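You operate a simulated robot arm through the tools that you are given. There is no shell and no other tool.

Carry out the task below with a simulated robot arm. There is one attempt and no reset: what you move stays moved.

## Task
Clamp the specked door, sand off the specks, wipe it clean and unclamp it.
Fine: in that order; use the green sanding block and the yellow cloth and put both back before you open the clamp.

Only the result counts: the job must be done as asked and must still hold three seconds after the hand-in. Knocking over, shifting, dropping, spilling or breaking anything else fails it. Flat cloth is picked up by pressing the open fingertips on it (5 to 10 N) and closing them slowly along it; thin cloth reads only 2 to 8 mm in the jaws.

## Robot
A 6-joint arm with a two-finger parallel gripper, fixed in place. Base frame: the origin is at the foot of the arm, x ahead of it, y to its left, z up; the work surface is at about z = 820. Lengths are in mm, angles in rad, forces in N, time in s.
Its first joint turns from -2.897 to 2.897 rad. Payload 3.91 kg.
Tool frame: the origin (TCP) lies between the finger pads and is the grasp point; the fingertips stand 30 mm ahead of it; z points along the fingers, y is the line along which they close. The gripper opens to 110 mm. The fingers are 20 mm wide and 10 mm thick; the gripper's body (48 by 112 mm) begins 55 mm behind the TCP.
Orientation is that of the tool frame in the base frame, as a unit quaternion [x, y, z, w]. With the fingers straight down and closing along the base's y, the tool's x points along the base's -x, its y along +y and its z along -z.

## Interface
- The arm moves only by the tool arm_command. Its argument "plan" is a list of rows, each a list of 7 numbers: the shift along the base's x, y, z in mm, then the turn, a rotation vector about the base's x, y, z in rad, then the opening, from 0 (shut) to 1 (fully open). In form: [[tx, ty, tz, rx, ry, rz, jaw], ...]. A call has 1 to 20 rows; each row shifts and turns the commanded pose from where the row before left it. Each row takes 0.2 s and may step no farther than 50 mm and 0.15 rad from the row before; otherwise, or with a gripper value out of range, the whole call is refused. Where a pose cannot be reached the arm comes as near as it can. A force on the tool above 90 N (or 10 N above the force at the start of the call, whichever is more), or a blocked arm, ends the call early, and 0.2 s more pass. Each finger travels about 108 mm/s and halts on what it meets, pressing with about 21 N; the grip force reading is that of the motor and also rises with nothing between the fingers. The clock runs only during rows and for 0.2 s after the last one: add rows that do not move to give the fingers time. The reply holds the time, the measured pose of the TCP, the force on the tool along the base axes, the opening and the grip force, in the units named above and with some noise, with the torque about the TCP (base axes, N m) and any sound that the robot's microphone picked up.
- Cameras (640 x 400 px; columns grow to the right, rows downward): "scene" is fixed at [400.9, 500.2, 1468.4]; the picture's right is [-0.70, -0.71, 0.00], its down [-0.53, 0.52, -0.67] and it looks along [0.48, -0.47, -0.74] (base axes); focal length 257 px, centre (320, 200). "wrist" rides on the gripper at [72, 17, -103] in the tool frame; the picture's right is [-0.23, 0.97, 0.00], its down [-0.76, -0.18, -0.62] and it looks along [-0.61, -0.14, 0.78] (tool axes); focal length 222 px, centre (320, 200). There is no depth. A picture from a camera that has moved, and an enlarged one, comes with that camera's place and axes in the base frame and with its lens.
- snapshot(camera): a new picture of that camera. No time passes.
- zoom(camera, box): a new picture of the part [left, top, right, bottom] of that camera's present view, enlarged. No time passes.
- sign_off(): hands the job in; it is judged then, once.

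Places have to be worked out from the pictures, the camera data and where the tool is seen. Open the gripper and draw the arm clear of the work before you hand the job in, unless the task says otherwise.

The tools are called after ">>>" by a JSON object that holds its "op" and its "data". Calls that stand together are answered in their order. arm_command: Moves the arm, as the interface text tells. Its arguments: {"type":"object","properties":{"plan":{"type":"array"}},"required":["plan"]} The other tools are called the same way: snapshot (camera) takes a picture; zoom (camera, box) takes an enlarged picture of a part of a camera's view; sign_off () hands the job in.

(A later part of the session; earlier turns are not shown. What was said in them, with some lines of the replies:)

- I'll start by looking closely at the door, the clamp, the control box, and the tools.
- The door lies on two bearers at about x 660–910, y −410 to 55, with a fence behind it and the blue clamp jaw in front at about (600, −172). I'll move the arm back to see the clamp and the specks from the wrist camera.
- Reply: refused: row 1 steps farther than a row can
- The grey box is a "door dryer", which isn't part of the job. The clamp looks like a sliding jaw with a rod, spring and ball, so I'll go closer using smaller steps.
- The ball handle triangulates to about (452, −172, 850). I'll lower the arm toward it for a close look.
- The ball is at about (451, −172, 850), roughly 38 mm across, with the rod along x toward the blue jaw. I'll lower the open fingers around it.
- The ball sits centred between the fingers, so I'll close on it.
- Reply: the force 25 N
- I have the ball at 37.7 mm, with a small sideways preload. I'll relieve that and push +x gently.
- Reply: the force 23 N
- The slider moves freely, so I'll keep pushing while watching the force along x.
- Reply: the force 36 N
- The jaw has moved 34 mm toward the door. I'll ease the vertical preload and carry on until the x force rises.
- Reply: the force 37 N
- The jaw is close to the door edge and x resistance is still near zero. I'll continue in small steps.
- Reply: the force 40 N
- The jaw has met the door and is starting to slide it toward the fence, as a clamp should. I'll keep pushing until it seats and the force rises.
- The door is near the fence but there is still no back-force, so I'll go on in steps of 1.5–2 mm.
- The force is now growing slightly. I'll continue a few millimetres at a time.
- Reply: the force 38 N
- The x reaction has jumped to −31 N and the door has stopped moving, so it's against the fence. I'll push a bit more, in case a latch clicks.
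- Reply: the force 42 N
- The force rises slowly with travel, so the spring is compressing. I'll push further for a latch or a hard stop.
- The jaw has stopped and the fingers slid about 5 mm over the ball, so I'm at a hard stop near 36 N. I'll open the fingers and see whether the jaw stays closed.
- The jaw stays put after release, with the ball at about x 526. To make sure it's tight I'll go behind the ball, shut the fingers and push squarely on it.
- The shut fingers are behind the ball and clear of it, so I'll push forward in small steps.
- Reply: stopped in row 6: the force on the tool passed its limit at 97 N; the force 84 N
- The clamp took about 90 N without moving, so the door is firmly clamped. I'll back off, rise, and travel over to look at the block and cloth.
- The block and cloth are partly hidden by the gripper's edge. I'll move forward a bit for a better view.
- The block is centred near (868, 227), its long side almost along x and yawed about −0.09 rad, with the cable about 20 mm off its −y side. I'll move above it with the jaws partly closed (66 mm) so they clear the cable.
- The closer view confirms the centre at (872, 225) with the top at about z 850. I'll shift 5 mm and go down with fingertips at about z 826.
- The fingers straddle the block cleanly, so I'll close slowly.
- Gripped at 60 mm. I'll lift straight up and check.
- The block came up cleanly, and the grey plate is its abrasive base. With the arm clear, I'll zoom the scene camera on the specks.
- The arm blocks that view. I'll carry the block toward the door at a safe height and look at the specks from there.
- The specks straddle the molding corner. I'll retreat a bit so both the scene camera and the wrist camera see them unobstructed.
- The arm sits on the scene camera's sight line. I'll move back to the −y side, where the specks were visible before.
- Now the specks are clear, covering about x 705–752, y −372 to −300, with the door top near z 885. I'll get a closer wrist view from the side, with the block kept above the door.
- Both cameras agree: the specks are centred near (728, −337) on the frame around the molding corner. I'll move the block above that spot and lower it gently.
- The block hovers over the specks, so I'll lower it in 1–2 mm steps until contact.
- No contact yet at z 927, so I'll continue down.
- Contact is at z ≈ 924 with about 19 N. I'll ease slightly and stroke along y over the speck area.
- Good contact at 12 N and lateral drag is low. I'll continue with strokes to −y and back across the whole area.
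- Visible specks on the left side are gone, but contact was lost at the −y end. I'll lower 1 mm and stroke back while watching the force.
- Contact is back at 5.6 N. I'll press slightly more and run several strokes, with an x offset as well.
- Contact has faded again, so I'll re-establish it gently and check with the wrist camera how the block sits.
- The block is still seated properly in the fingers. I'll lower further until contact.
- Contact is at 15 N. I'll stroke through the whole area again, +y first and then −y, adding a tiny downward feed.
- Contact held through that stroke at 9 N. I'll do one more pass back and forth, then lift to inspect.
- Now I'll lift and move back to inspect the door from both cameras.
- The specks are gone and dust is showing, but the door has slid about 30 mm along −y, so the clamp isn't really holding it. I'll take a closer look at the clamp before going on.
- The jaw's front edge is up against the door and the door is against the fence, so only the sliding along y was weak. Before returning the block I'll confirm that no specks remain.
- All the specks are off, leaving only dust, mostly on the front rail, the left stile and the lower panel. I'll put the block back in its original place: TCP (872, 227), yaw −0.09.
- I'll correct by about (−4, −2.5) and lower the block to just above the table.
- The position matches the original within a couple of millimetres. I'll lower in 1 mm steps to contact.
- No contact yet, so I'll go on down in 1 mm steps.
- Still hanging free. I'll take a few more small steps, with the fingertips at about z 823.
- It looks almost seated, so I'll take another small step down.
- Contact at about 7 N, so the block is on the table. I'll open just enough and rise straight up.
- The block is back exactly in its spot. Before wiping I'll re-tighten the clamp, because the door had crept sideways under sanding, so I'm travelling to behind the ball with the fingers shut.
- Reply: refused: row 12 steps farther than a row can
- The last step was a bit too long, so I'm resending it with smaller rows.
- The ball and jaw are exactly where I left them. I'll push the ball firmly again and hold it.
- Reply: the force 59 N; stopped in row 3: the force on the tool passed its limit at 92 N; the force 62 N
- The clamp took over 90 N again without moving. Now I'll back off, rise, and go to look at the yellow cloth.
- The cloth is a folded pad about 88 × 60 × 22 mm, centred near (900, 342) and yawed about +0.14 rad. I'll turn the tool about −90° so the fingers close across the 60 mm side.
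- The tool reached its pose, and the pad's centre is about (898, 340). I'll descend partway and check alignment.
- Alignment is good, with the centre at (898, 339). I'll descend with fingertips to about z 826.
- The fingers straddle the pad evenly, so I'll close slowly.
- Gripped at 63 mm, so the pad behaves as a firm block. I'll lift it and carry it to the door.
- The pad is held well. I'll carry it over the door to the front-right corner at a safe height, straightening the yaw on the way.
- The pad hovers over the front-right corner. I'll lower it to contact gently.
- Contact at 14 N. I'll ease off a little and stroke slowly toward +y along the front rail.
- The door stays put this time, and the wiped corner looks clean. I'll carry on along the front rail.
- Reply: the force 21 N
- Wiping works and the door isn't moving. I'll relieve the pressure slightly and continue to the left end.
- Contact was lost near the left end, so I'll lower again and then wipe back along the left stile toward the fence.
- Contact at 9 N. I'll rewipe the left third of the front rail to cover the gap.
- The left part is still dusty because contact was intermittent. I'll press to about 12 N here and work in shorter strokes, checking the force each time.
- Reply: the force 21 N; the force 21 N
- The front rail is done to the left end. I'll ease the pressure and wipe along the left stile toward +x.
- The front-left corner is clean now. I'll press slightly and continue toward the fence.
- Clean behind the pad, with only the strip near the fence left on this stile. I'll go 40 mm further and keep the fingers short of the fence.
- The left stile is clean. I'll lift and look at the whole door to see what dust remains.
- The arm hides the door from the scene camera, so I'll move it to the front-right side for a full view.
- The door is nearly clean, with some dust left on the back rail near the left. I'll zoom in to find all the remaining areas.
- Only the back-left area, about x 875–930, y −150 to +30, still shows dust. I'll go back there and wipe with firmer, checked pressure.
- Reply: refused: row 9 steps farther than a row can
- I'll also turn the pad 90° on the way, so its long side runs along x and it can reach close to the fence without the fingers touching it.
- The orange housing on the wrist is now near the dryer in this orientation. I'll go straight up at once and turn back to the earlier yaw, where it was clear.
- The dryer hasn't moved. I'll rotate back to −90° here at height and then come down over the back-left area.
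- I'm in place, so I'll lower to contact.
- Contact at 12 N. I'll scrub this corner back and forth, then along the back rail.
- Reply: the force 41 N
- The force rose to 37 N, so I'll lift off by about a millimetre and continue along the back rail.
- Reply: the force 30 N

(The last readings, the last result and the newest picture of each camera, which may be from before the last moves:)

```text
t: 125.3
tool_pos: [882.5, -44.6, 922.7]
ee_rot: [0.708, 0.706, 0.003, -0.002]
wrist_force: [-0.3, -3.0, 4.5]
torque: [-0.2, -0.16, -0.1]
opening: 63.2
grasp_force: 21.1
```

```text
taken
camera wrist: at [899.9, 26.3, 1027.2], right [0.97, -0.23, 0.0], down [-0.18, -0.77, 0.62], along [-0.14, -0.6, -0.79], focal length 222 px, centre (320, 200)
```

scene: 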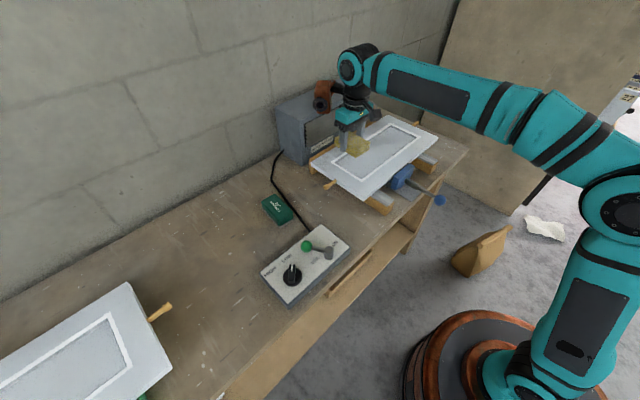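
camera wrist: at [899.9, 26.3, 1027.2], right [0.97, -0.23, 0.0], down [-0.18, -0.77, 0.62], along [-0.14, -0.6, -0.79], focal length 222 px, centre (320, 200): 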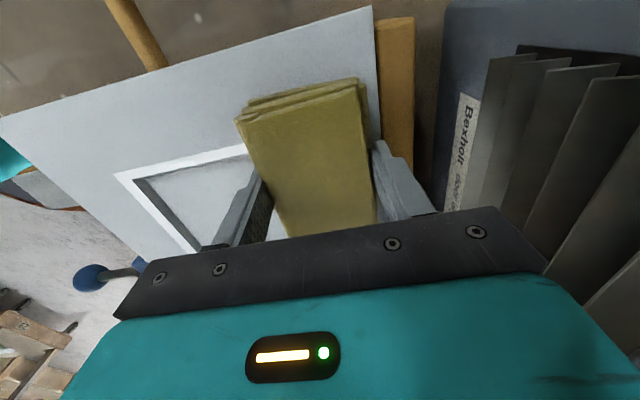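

4.5 N now, and the corner looks clean all the way to the fence. I'll continue −y along the back rail.

>>> {"op": "arm_command", "data": {"plan": [[0, -10, 0, 0, 0, 0, 0.35], [0, -10, 0, 0, 0, 0, 0.35], [0, -10, 0, 0, 0, 0, 0.35], [0, -10, 0, 0, 0, 0, 0.35], [0, -10, 0, 0, 0, 0, 0.35]]}}

```text
t: 126.5
tool_pos: [882.8, -95.9, 923.0]
ee_rot: [0.708, 0.706, 0.003, -0.002]
wrist_force: [-0.3, 0.6, -0.1]
torque: [-0.01, 0.01, -0.01]
opening: 63.3
grasp_force: 21.0
```

Contact was lost, so I'll lower a little and wipe back and forth here.

>>> {"op": "arm_command", "data": {"plan": [[0, 0, -0.6, 0, 0, 0, 0.35], [0, 0, -0.5, 0, 0, 0, 0.35], [0, 0, 0, 0, 0, 0, 0.35]]}}

```text
t: 127.3
tool_pos: [884.6, -94.6, 922.8]
ee_rot: [0.708, 0.706, 0.004, -0.001]
wrist_force: [1.7, -2.9, 6.1]
torque: [-0.12, -0.28, -0.07]
opening: 63.1
grasp_force: 20.4
```

>>> {"op": "arm_command", "data": {"plan": [[0, -10, -0.2, 0, 0, 0, 0.35], [0, -10, 0, 0, 0, 0, 0.35], [0, -10, 0, 0, 0, 0, 0.35], [0, -10, 0, 0, 0, 0, 0.35], [0, -10, 0, 0, 0, 0, 0.35], [0, 10, 0, 0, 0, 0, 0.35], [0, 10, 0, 0, 0, 0, 0.35], [0, 10, 0, 0, 0, 0, 0.35], [0, 10, 0, 0, 0, 0, 0.35], [0, 10, 0, 0, 0, 0, 0.35], [0, 10, 0, 0, 0, 0, 0.35], [0, 10, 0, 0, 0, 0, 0.35]]}}

>>> {"op": "zoom", "data": {"camera": "scene", "box": [290, 90, 430, 210]}}

>>> {"op": "snapshot", "data": {"camera": "wrist"}}

```text
t: 129.9
tool_pos: [884.4, -74.6, 921.9]
ee_rot: [0.708, 0.706, 0.003, -0.002]
wrist_force: [-1.0, -3.6, 14.2]
torque: [-0.14, -0.43, -0.15]
opening: 63.2
grasp_force: 21.0
```

```text
3.33 times, centred on (360, 150) of scene
camera zoom: at [400.9, 500.2, 1468.4], right [-0.7, -0.71, 0.0], down [-0.53, 0.52, -0.67], along [0.48, -0.47, -0.74], focal length 856 px, centre (187, 367)
```

zoom: 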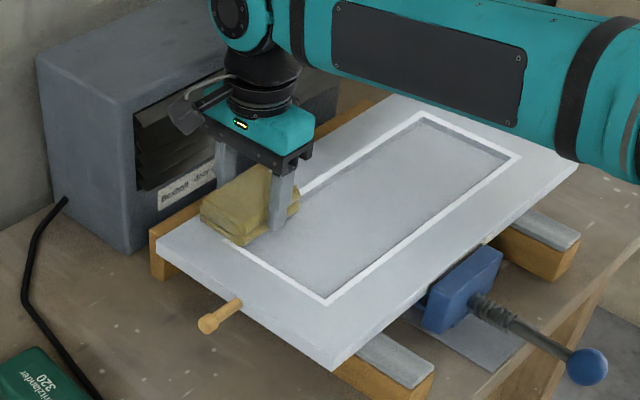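

```text
taken
camera wrist: at [901.7, -3.1, 1027.2], right [0.97, -0.23, 0.0], down [-0.18, -0.77, 0.62], along [-0.14, -0.6, -0.79], focal length 222 px, centre (320, 200)
```

wrist: 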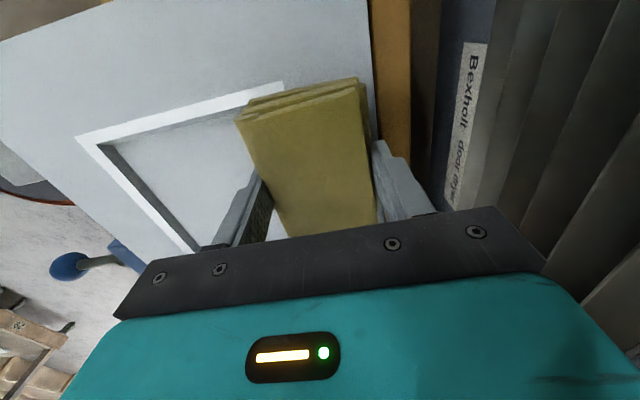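

It looks clean. I'll lift and move to the clear side again to inspect the entire door.

>>> {"op": "arm_command", "data": {"plan": [[0, 0, 10, 0, 0, 0, 0.35], [-10, 0, 35, 0, 0, 0, 0.35], [-20, 0, 35, 0, 0, 0, 0.35], [-38, -26, 0, 0, 0, 0, 0.35], [-38, -26, 0, 0, 0, 0, 0.35], [-38, -26, 0, 0, 0, 0, 0.35], [-38, -26, 0, 0, 0, 0, 0.35], [-38, -26, 0, 0, 0, 0, 0.35], [-38, -26, 0, 0, 0, 0, 0.35], [-38, -26, 0, 0, 0, 0, 0.35], [-38, -26, 0, 0, 0, 0, 0.35], [0, -26, 0, 0, 0, 0, 0.35], [0, 0, 0, 0, 0, 0, 0.35]]}}

>>> {"op": "zoom", "data": {"camera": "scene", "box": [300, 110, 380, 180]}}

>>> {"op": "zoom", "data": {"camera": "scene", "box": [360, 110, 440, 180]}}

>>> {"op": "zoom", "data": {"camera": "scene", "box": [315, 140, 395, 210]}}

```text
t: 132.7
tool_pos: [548.3, -311.8, 1002.0]
ee_rot: [0.708, 0.706, 0.004, -0.002]
wrist_force: [0.0, -0.1, 0.1]
torque: [0.01, -0.01, 0.02]
opening: 63.3
grasp_force: 21.2
```

```text
5.71 times, centred on (340, 145) of scene
camera zoom: at [400.9, 500.2, 1468.4], right [-0.7, -0.71, 0.0], down [-0.53, 0.52, -0.67], along [0.48, -0.47, -0.74], focal length 1468 px, centre (206, 514)
```

zoom: 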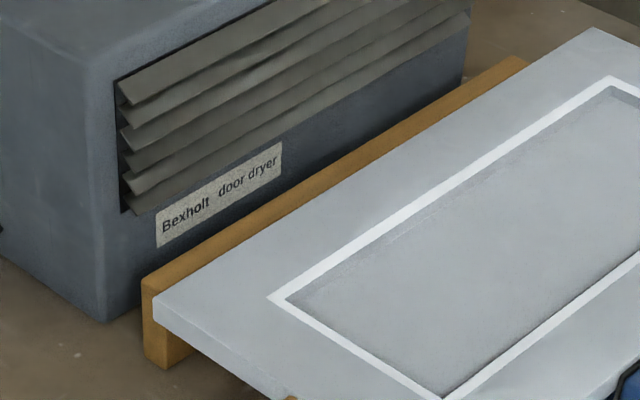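

```text
5.71 times, centred on (400, 145) of scene
camera zoom: at [400.9, 500.2, 1468.4], right [-0.7, -0.71, 0.0], down [-0.53, 0.52, -0.67], along [0.48, -0.47, -0.74], focal length 1468 px, centre (-137, 514)
```

zoom: 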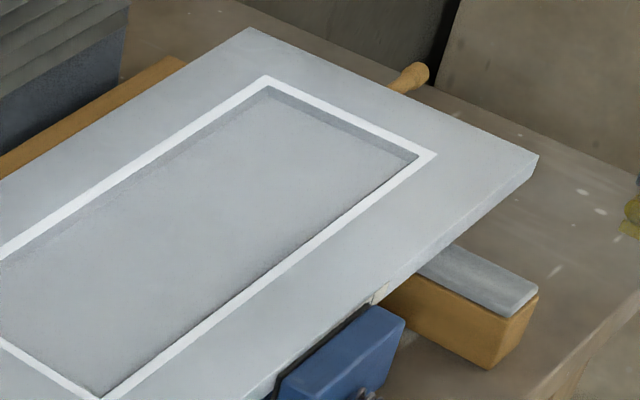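

```text
5.71 times, centred on (355, 175) of scene
camera zoom: at [400.9, 500.2, 1468.4], right [-0.7, -0.71, 0.0], down [-0.53, 0.52, -0.67], along [0.48, -0.47, -0.74], focal length 1468 px, centre (120, 343)
```

zoom: 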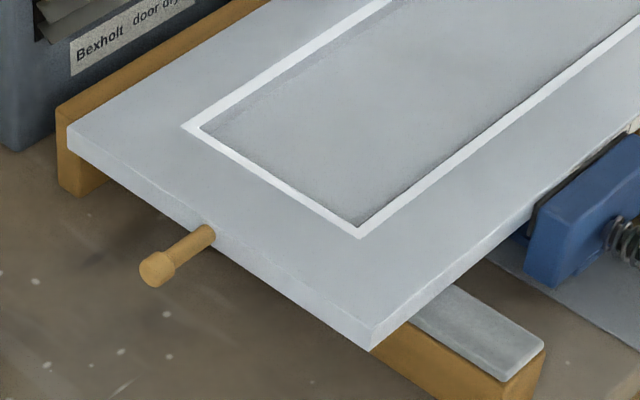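

The frame is clean. I'll compare the panel recess with the clean reference door to see if any dust remains there.

>>> {"op": "zoom", "data": {"camera": "scene", "box": [325, 145, 365, 185]}}

>>> {"op": "zoom", "data": {"camera": "scene", "box": [380, 125, 420, 165]}}

>>> {"op": "zoom", "data": {"camera": "scene", "box": [80, 310, 140, 370]}}

>>> {"op": "zoom", "data": {"camera": "scene", "box": [310, 100, 440, 215]}}

```text
10.00 times, centred on (345, 165) of scene
camera zoom: at [400.9, 500.2, 1468.4], right [-0.7, -0.71, 0.0], down [-0.53, 0.52, -0.67], along [0.48, -0.47, -0.74], focal length 2569 px, centre (70, 550)
```

zoom: 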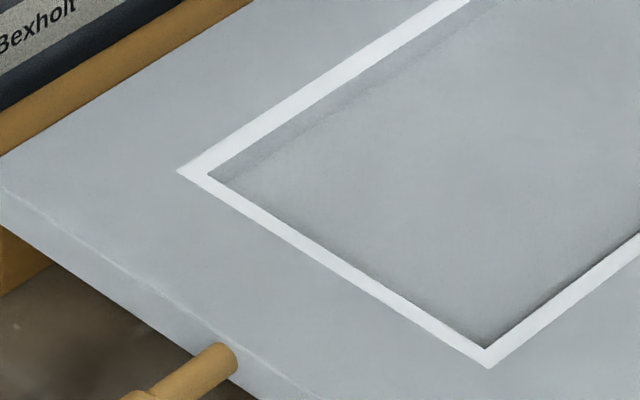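

```text
10.00 times, centred on (400, 145) of scene
camera zoom: at [400.9, 500.2, 1468.4], right [-0.7, -0.71, 0.0], down [-0.53, 0.52, -0.67], along [0.48, -0.47, -0.74], focal length 2569 px, centre (-480, 750)
```

zoom: 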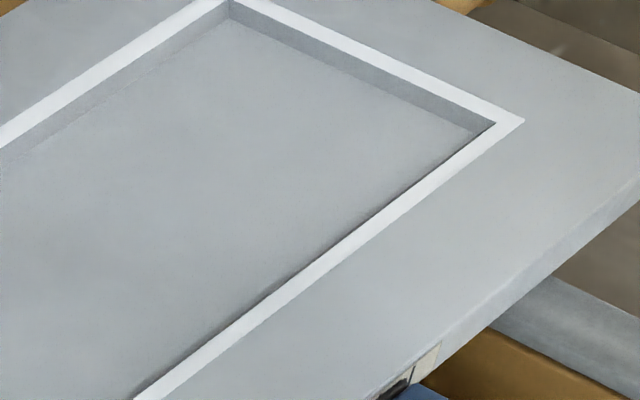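

```text
6.67 times, centred on (110, 340) of scene
camera zoom: at [400.9, 500.2, 1468.4], right [-0.7, -0.71, 0.0], down [-0.53, 0.52, -0.67], along [0.48, -0.47, -0.74], focal length 1712 px, centre (1720, -733)
```

zoom: 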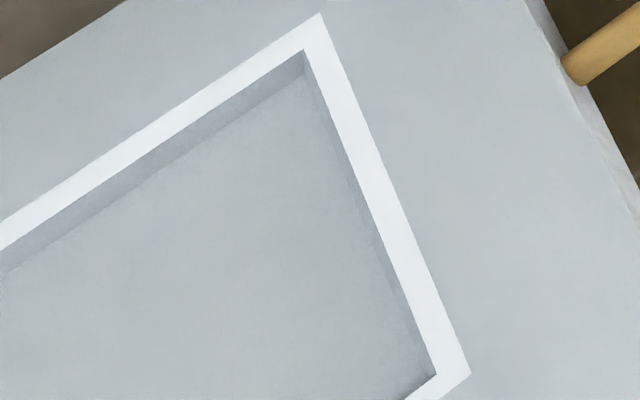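

```text
3.48 times, centred on (375, 158) of scene
camera zoom: at [400.9, 500.2, 1468.4], right [-0.7, -0.71, 0.0], down [-0.53, 0.52, -0.67], along [0.48, -0.47, -0.74], focal length 894 px, centre (129, 348)
```

zoom: 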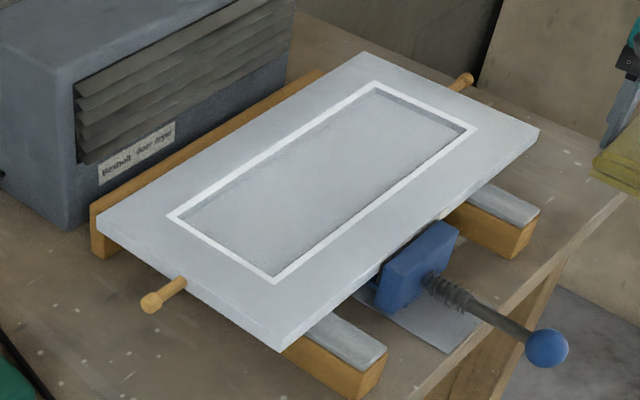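

The panel matches the clean reference door, so wiping is complete. Now I'll return the cloth to its original spot: TCP (899, 339.5), yaw −1.46.

>>> {"op": "arm_command", "data": {"plan": [[22, 40.5, 0, 0, 0, 0, 0.35], [22, 40.5, 0, 0, 0, 0, 0.35], [22, 40.5, 0, 0, 0, 0, 0.35], [22, 40.5, 0, 0, 0, 0, 0.35], [22, 40.5, 0, 0, 0, 0, 0.35], [22, 40.5, 0, 0, 0, 0, 0.35], [22, 40.5, 0, 0, 0, 0, 0.35], [22, 40.5, 0, 0, 0, 0, 0.35], [22, 40.5, 0, 0, 0, 0, 0.35], [22, 40.5, 0, 0, 0, 0, 0.35], [22, 40.5, 0, 0, 0, 0, 0.35], [22, 40.5, 0, 0, 0, 0, 0.35], [22, 40.5, 0, 0, 0, 0.055, 0.35], [22, 40.5, 0, 0, 0, 0.058, 0.35], [22, 40.5, 0, 0, 0, 0, 0.35], [21, 43, 0, 0, 0, 0, 0.35], [0, 0, -20, 0, 0, 0, 0.35], [0, 0, 0, 0, 0, 0, 0.35]]}}

>>> {"op": "snapshot", "data": {"camera": "wrist"}}

>>> {"op": "zoom", "data": {"camera": "scene", "box": [190, 120, 350, 260]}}

```text
t: 136.5
tool_pos: [901.3, 342.4, 983.0]
ee_rot: [0.667, 0.745, 0.003, -0.002]
wrist_force: [-0.4, 1.2, -1.2]
torque: [-0.01, 0.0, 0.0]
opening: 63.5
grasp_force: 21.2
```

```text
taken
camera wrist: at [910.6, 415.2, 1087.8], right [0.99, -0.12, 0.0], down [-0.09, -0.78, 0.62], along [-0.07, -0.61, -0.79], focal length 222 px, centre (320, 200)
```

wrist: 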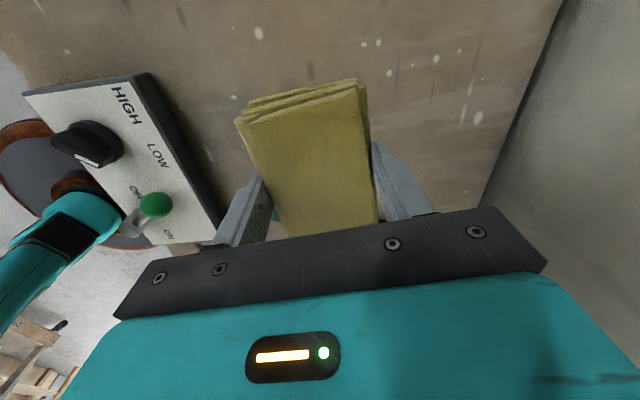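

```text
2.86 times, centred on (270, 190) of scene
camera zoom: at [400.9, 500.2, 1468.4], right [-0.7, -0.71, 0.0], down [-0.53, 0.52, -0.67], along [0.48, -0.47, -0.74], focal length 734 px, centre (463, 229)
```

zoom: 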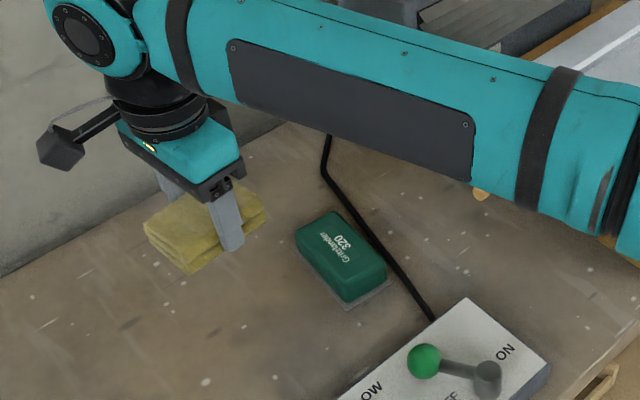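

I'll correct by (−2, −3) and lower the pad to just above the table.

>>> {"op": "arm_command", "data": {"plan": [[-2, -3, -40, 0, 0, 0, 0.35], [0, 0, -40, 0, 0, 0, 0.35], [0, 0, -30, 0, 0, 0, 0.35], [0, 0, -10, 0, 0, 0, 0.35], [0, 0, -4, 0, 0, 0, 0.35], [0, 0, 0, 0, 0, 0, 0.35]]}}

```text
t: 137.9
tool_pos: [897.5, 338.1, 857.5]
ee_rot: [0.667, 0.745, 0.002, -0.002]
wrist_force: [-0.3, 0.8, -0.2]
torque: [-0.03, -0.02, -0.01]
opening: 63.3
grasp_force: 21.1
```

>>> {"op": "arm_command", "data": {"plan": [[1, 1, -1, 0, 0, 0, 0.35], [0, 0, -0.8, 0, 0, 0, 0.35], [0, 0, -0.8, 0, 0, 0, 0.35], [0, 0, 0, 0, 0, 0, 0.35]]}}

>>> {"op": "zoom", "data": {"camera": "scene", "box": [210, 180, 290, 250]}}

```text
t: 138.9
tool_pos: [899.8, 339.2, 855.3]
ee_rot: [0.666, 0.746, 0.003, -0.002]
wrist_force: [-0.1, 0.7, -0.8]
torque: [-0.02, -0.02, 0.01]
opening: 63.3
grasp_force: 21.3
```

```text
5.71 times, centred on (250, 215) of scene
camera zoom: at [400.9, 500.2, 1468.4], right [-0.7, -0.71, 0.0], down [-0.53, 0.52, -0.67], along [0.48, -0.47, -0.74], focal length 1468 px, centre (720, 114)
```

zoom: 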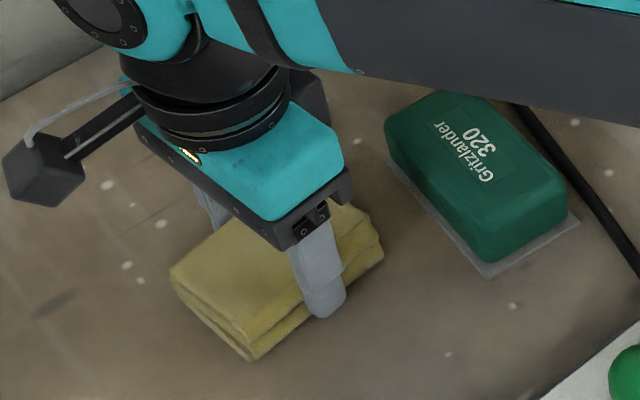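

The pad is right over its old place and just above the table, so I'll take small steps to contact.

>>> {"op": "arm_command", "data": {"plan": [[0, 0, -0.8, 0, 0, 0, 0.35], [0, 0, -0.8, 0, 0, 0, 0.35], [0, 0, 0, 0, 0, 0, 0.35]]}}

```text
t: 139.7
tool_pos: [898.8, 338.4, 853.8]
ee_rot: [0.667, 0.745, 0.003, -0.001]
wrist_force: [0.1, 0.1, -0.8]
torque: [0.01, 0.03, 0.0]
opening: 63.2
grasp_force: 20.9
```

>>> {"op": "arm_command", "data": {"plan": [[0, 0, -0.8, 0, 0, 0, 0.35], [0, 0, -0.6, 0, 0, 0, 0.35], [0, 0, 0, 0, 0, 0, 0.35]]}}

```text
t: 140.5
tool_pos: [898.1, 339.2, 852.8]
ee_rot: [0.667, 0.745, 0.004, -0.001]
wrist_force: [2.8, -0.3, 8.0]
torque: [-0.11, -0.39, -0.01]
opening: 63.4
grasp_force: 20.8
```

Contact at about 8 N. I'll release and rise.

>>> {"op": "arm_command", "data": {"plan": [[0, 0, 0, 0, 0, 0, 0.62], [0, 0, 0, 0, 0, 0, 0.75], [0, 0, 0, 0, 0, 0, 0.75], [0, 0, 20, 0, 0, 0, 0.75], [0, 0, 40, 0, 0, 0, 0.75], [0, 0, 40, 0, 0, 0, 0.75], [0, 0, 40, 0, 0, 0, 0.75], [0, 0, 0, 0, 0, 0, 0.75]]}}

>>> {"op": "zoom", "data": {"camera": "scene", "box": [190, 120, 350, 260]}}

>>> {"op": "snapshot", "data": {"camera": "wrist"}}

```text
t: 142.3
tool_pos: [898.2, 337.5, 994.8]
ee_rot: [0.667, 0.745, 0.003, -0.002]
wrist_force: [-0.2, 0.1, -0.2]
torque: [-0.01, 0.04, 0.01]
opening: 82.6
grasp_force: 0.1
```

```text
2.86 times, centred on (270, 190) of scene
camera zoom: at [400.9, 500.2, 1468.4], right [-0.7, -0.71, 0.0], down [-0.53, 0.52, -0.67], along [0.48, -0.47, -0.74], focal length 734 px, centre (463, 229)
```

zoom: 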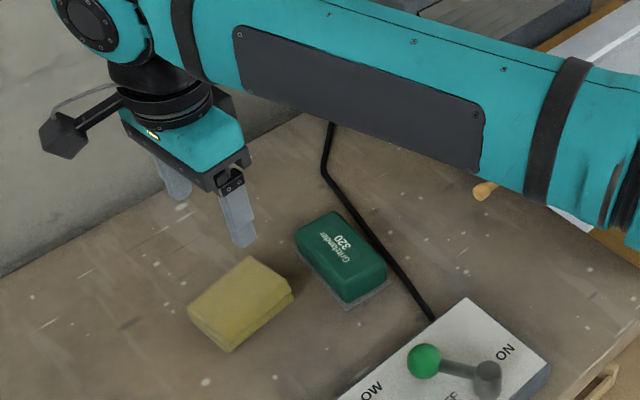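

```text
taken
camera wrist: at [907.5, 409.8, 1098.7], right [0.99, -0.12, 0.0], down [-0.09, -0.78, 0.62], along [-0.07, -0.61, -0.79], focal length 222 px, centre (320, 200)
```

wrist: 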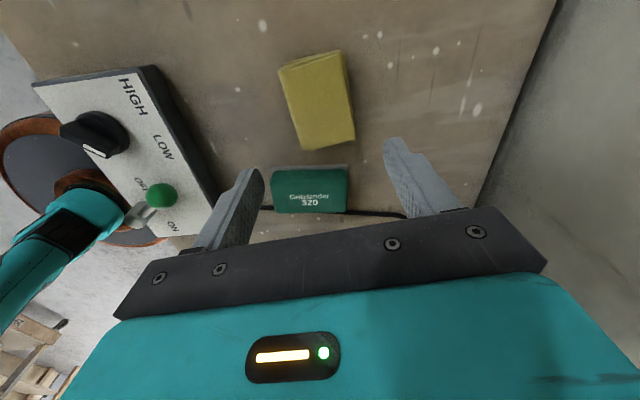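

Both tools are back in their spots. Now I'll return to the clamp ball, turning back to the normal yaw on the way.

>>> {"op": "arm_command", "data": {"plan": [[-30, -30, 5, 0, 0, 0.105, 0.75], [-30, -30, 0, 0, 0, 0.105, 0.75], [-30, -30, 0, 0, 0, 0.105, 0.75], [-30, -35, 0, 0, 0, 0.105, 0.75], [-30, -35, 0, 0, 0, 0.105, 0.75], [-30, -38, 0, 0, 0, 0.105, 0.75], [-30, -38, 0, 0, 0, 0.105, 0.75], [-30, -38, 0, 0, 0, 0.105, 0.75], [-25, -39, 0, 0, 0, 0.105, 0.75], [-25, -39, 0, 0, 0, 0.105, 0.75], [-25, -39, 0, 0, 0, 0.105, 0.75], [-25, -39, 0, 0, 0, 0.105, 0.75], [-20, -39, 0, 0, 0, 0.105, 0.75], [-12, -39, 0, 0, 0, 0.095, 0.75], [0, 0, -40, 0, 0, 0, 0.75], [0, 0, -30, 0, 0, 0, 0.75], [0, 0, 0, 0, 0, 0, 0.75]]}}

>>> {"op": "snapshot", "data": {"camera": "wrist"}}

>>> {"op": "zoom", "data": {"camera": "scene", "box": [350, 120, 510, 250]}}

```text
t: 145.9
tool_pos: [527.5, -167.0, 927.5]
ee_rot: [0.0, 1.0, 0.0, -0.003]
wrist_force: [-0.5, 0.2, 1.3]
torque: [0.02, -0.01, 0.01]
opening: 82.5
grasp_force: 0.1
```

```text
taken
camera wrist: at [456.3, -151.0, 1031.4], right [0.23, 0.97, 0.0], down [0.77, -0.18, 0.62], along [0.6, -0.14, -0.79], focal length 222 px, centre (320, 200)
```

wrist: 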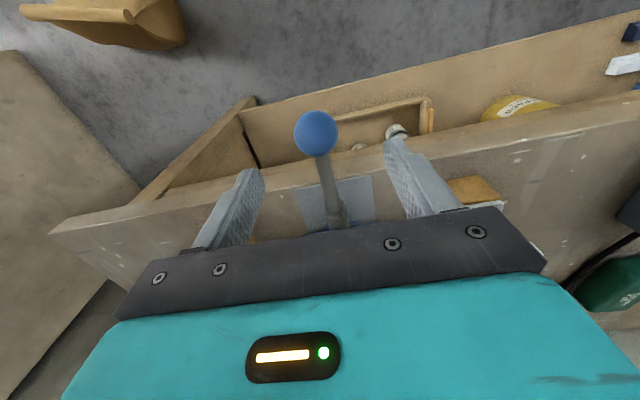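

```text
3.08 times, centred on (430, 185) of scene
camera zoom: at [400.9, 500.2, 1468.4], right [-0.7, -0.71, 0.0], down [-0.53, 0.52, -0.67], along [0.48, -0.47, -0.74], focal length 790 px, centre (-18, 246)
```

zoom: 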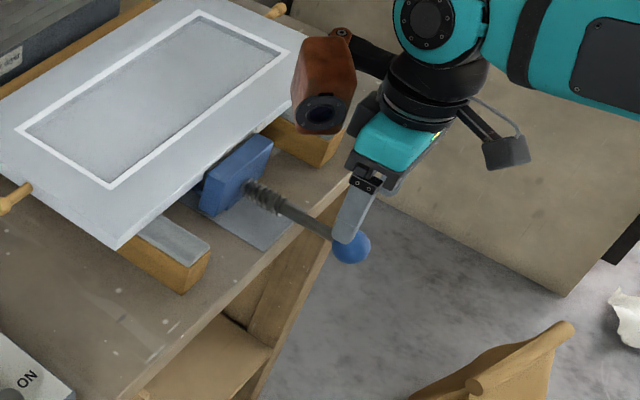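

The ball is at (527, −171, 850), so I'll descend around it and close.

>>> {"op": "arm_command", "data": {"plan": [[0, -4, -40, 0, 0, 0, 0.75], [0, 0, -30, 0, 0, 0, 0.75], [0, 0, -8, 0, 0, 0, 0.75], [0, 0, 0, 0, 0, 0, 0.5], [0, 0, 0, 0, 0, 0, 0.35], [0, 0, 0, 0, 0, 0, 0.2], [0, 0, 0, 0, 0, 0, 0.1], [0, 0, 0, 0, 0, 0, 0.1]]}}

>>> {"op": "zoom", "data": {"camera": "scene", "box": [350, 120, 510, 250]}}

```text
t: 147.7
tool_pos: [529.2, -171.1, 848.9]
ee_rot: [0.0, 1.0, 0.003, -0.005]
wrist_force: [-3.1, 24.1, -8.2]
torque: [0.07, -0.32, 0.02]
opening: 37.4
grasp_force: 44.6
```

```text
3.08 times, centred on (430, 185) of scene
camera zoom: at [400.9, 500.2, 1468.4], right [-0.7, -0.71, 0.0], down [-0.53, 0.52, -0.67], along [0.48, -0.47, -0.74], focal length 790 px, centre (-18, 246)
```

zoom: 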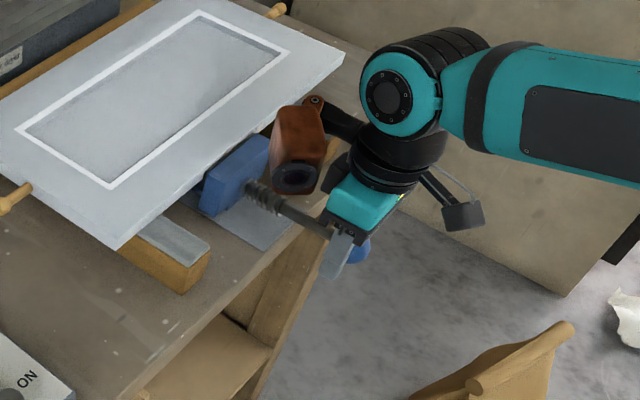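

Ball gripped at 37.4 mm. I'll pull back gently in −x.

>>> {"op": "arm_command", "data": {"plan": [[-1, 0.8, 0.3, 0, 0, 0, 0.1], [-2, 0, 0, 0, 0, 0, 0.1], [-3, 0, 0, 0, 0, 0, 0.1], [-4, 0, 0, 0, 0, 0, 0.1], [-5, 0, 0, 0, 0, 0, 0.1]]}}

>>> {"op": "zoom", "data": {"camera": "scene", "box": [350, 120, 510, 250]}}

```text
t: 148.9
tool_pos: [510.6, -170.2, 849.9]
ee_rot: [0.0, 1.0, 0.001, -0.005]
wrist_force: [0.6, 30.3, -29.7]
torque: [-0.17, -0.37, -0.02]
opening: 37.6
grasp_force: 44.8
```

```text
3.08 times, centred on (430, 185) of scene
camera zoom: at [400.9, 500.2, 1468.4], right [-0.7, -0.71, 0.0], down [-0.53, 0.52, -0.67], along [0.48, -0.47, -0.74], focal length 790 px, centre (-18, 246)
```

zoom: 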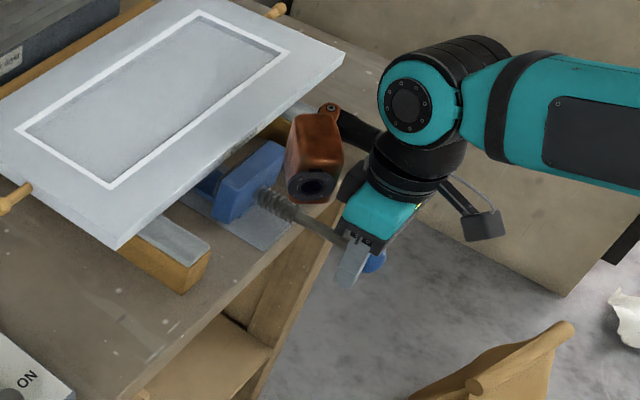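

The jaw comes away and the door stays. I'll pull it back to its original open position, with the ball at about x 451.

>>> {"op": "arm_command", "data": {"plan": [[-6, 1, -1, 0, 0, 0, 0.1], [-7, 0, 0, 0, 0, 0, 0.1], [-7, 0, 0, 0, 0, 0, 0.1], [-7, 0, 0, 0, 0, 0, 0.1], [-7, 0, 0, 0, 0, 0, 0.1]]}}

```text
t: 150.1
tool_pos: [477.2, -170.3, 849.6]
ee_rot: [0.0, 1.0, 0.001, -0.005]
wrist_force: [1.1, 40.2, -14.6]
torque: [-0.18, -0.78, 0.02]
opening: 37.5
grasp_force: 44.8
```

>>> {"op": "arm_command", "data": {"plan": [[-5, 1, 0, 0, 0, 0, 0.1], [-5, 0.5, 0, 0, 0, 0, 0.1], [-5, 0, 0, 0, 0, 0, 0.1], [-5, 0, 0, 0, 0, 0, 0.1], [-4, 0, 0, 0, 0, 0, 0.1]]}}

>>> {"op": "zoom", "data": {"camera": "scene", "box": [350, 120, 510, 250]}}

```text
t: 151.3
tool_pos: [453.1, -170.9, 849.9]
ee_rot: [-0.001, 1.0, 0.0, -0.001]
wrist_force: [7.3, -31.6, 34.5]
torque: [-0.2, 0.12, 0.02]
opening: 37.4
grasp_force: 45.3
```

```text
3.08 times, centred on (430, 185) of scene
camera zoom: at [400.9, 500.2, 1468.4], right [-0.7, -0.71, 0.0], down [-0.53, 0.52, -0.67], along [0.48, -0.47, -0.74], focal length 790 px, centre (-18, 246)
```

zoom: 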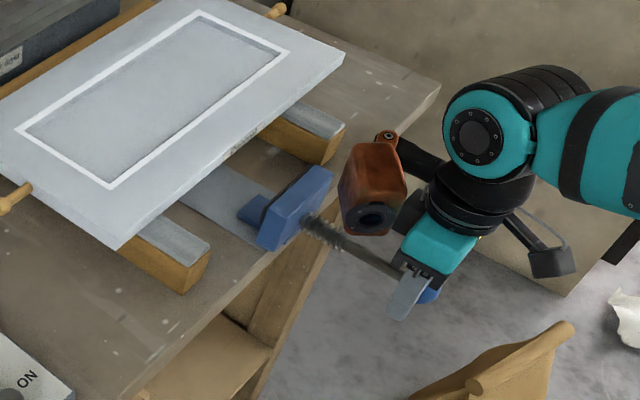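

The clamp is fully open again, where it started. I'll release the ball and draw the arm clear.

>>> {"op": "arm_command", "data": {"plan": [[0, 0, 0, 0, 0, 0, 0.4], [0, 0, 0, 0, 0, 0, 0.7], [0, 0, 0, 0, 0, 0, 1], [0, 0, 0, 0, 0, 0, 1], [0, 0, 30, 0, 0, 0, 1], [0, 0, 45, 0, 0, 0, 1], [0, 0, 45, 0, 0, 0, 1], [-10, 0, 45, 0, 0, 0, 1], [-10, 0, 45, 0, 0, 0, 1], [0, 0, 0, 0, 0, 0, 1]]}}

>>> {"op": "snapshot", "data": {"camera": "scene"}}

>>> {"op": "zoom", "data": {"camera": "scene", "box": [290, 90, 480, 225]}}

>>> {"op": "zoom", "data": {"camera": "scene", "box": [210, 170, 370, 300]}}

```text
t: 153.5
tool_pos: [431.5, -169.9, 1062.1]
ee_rot: [0.001, 1.0, 0.002, -0.005]
wrist_force: [-0.6, -0.1, 0.1]
torque: [0.01, 0.01, -0.01]
opening: 109.9
grasp_force: 0.1
```

```text
taken
```

scene: 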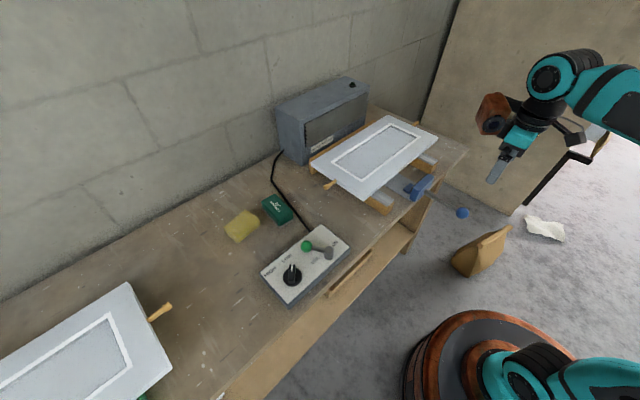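

```text
2.96 times, centred on (385, 158) of scene
camera zoom: at [400.9, 500.2, 1468.4], right [-0.7, -0.71, 0.0], down [-0.53, 0.52, -0.67], along [0.48, -0.47, -0.74], focal length 761 px, centre (127, 326)
```

zoom: 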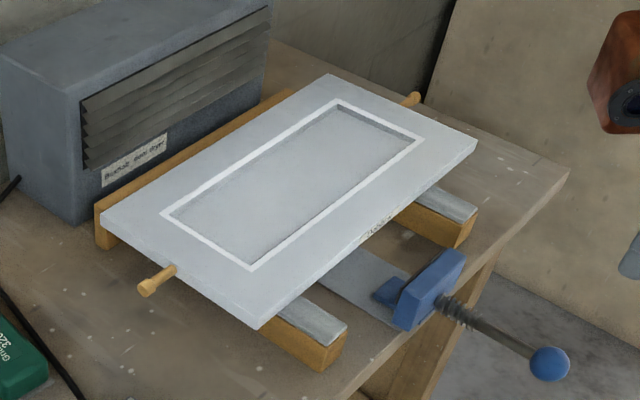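

```text
3.08 times, centred on (290, 235) of scene
camera zoom: at [400.9, 500.2, 1468.4], right [-0.7, -0.71, 0.0], down [-0.53, 0.52, -0.67], along [0.48, -0.47, -0.74], focal length 790 px, centre (412, 92)
```

zoom: 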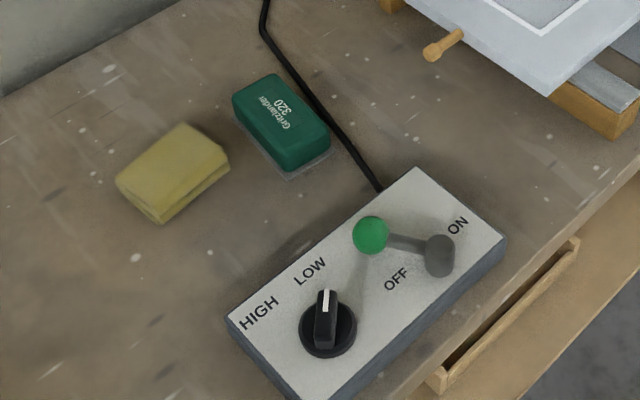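

The door shows no specks or dust, the block and cloth are back in their places, and the clamp is open. The gripper is open and clear. The door did slide about 30 mm sideways during sanding, but it rests securely on both bearers. Handing in.

>>> {"op": "sign_off", "data": {}}

```text
The job is handed in.
```

The specks are sanded off, the door is wiped clean, and the clamp is open again. I did it in the order you gave, but the clamp did not hold the door fully still while I was sanding.

- **Door position:** The door slid about 30 mm sideways (toward the arm's right) under the sanding strokes. I re-tightened the clamp before wiping, and it barely moved after that. I did not push it back. It also sits about 22 mm further back than at the start, because closing the clamp pressed it against the fence. It rests on both bearers.
- **Surface:** In the last close-up pictures there are no specks or dust left on the frame or panel. It looks the same as the clean door beside it.
- **Tools:** The green sanding block and the yellow cloth were both back in their original spots before I opened the clamp.
- **Clamp and arm:** The clamp jaw is back where it started, and the arm is clear with the gripper open.
- **Near miss:** While I was wiping near the fence, the housing on the arm's wrist came very close to the door dryer. I lifted away at once, and the dryer is in the same place in the before and after pictures.
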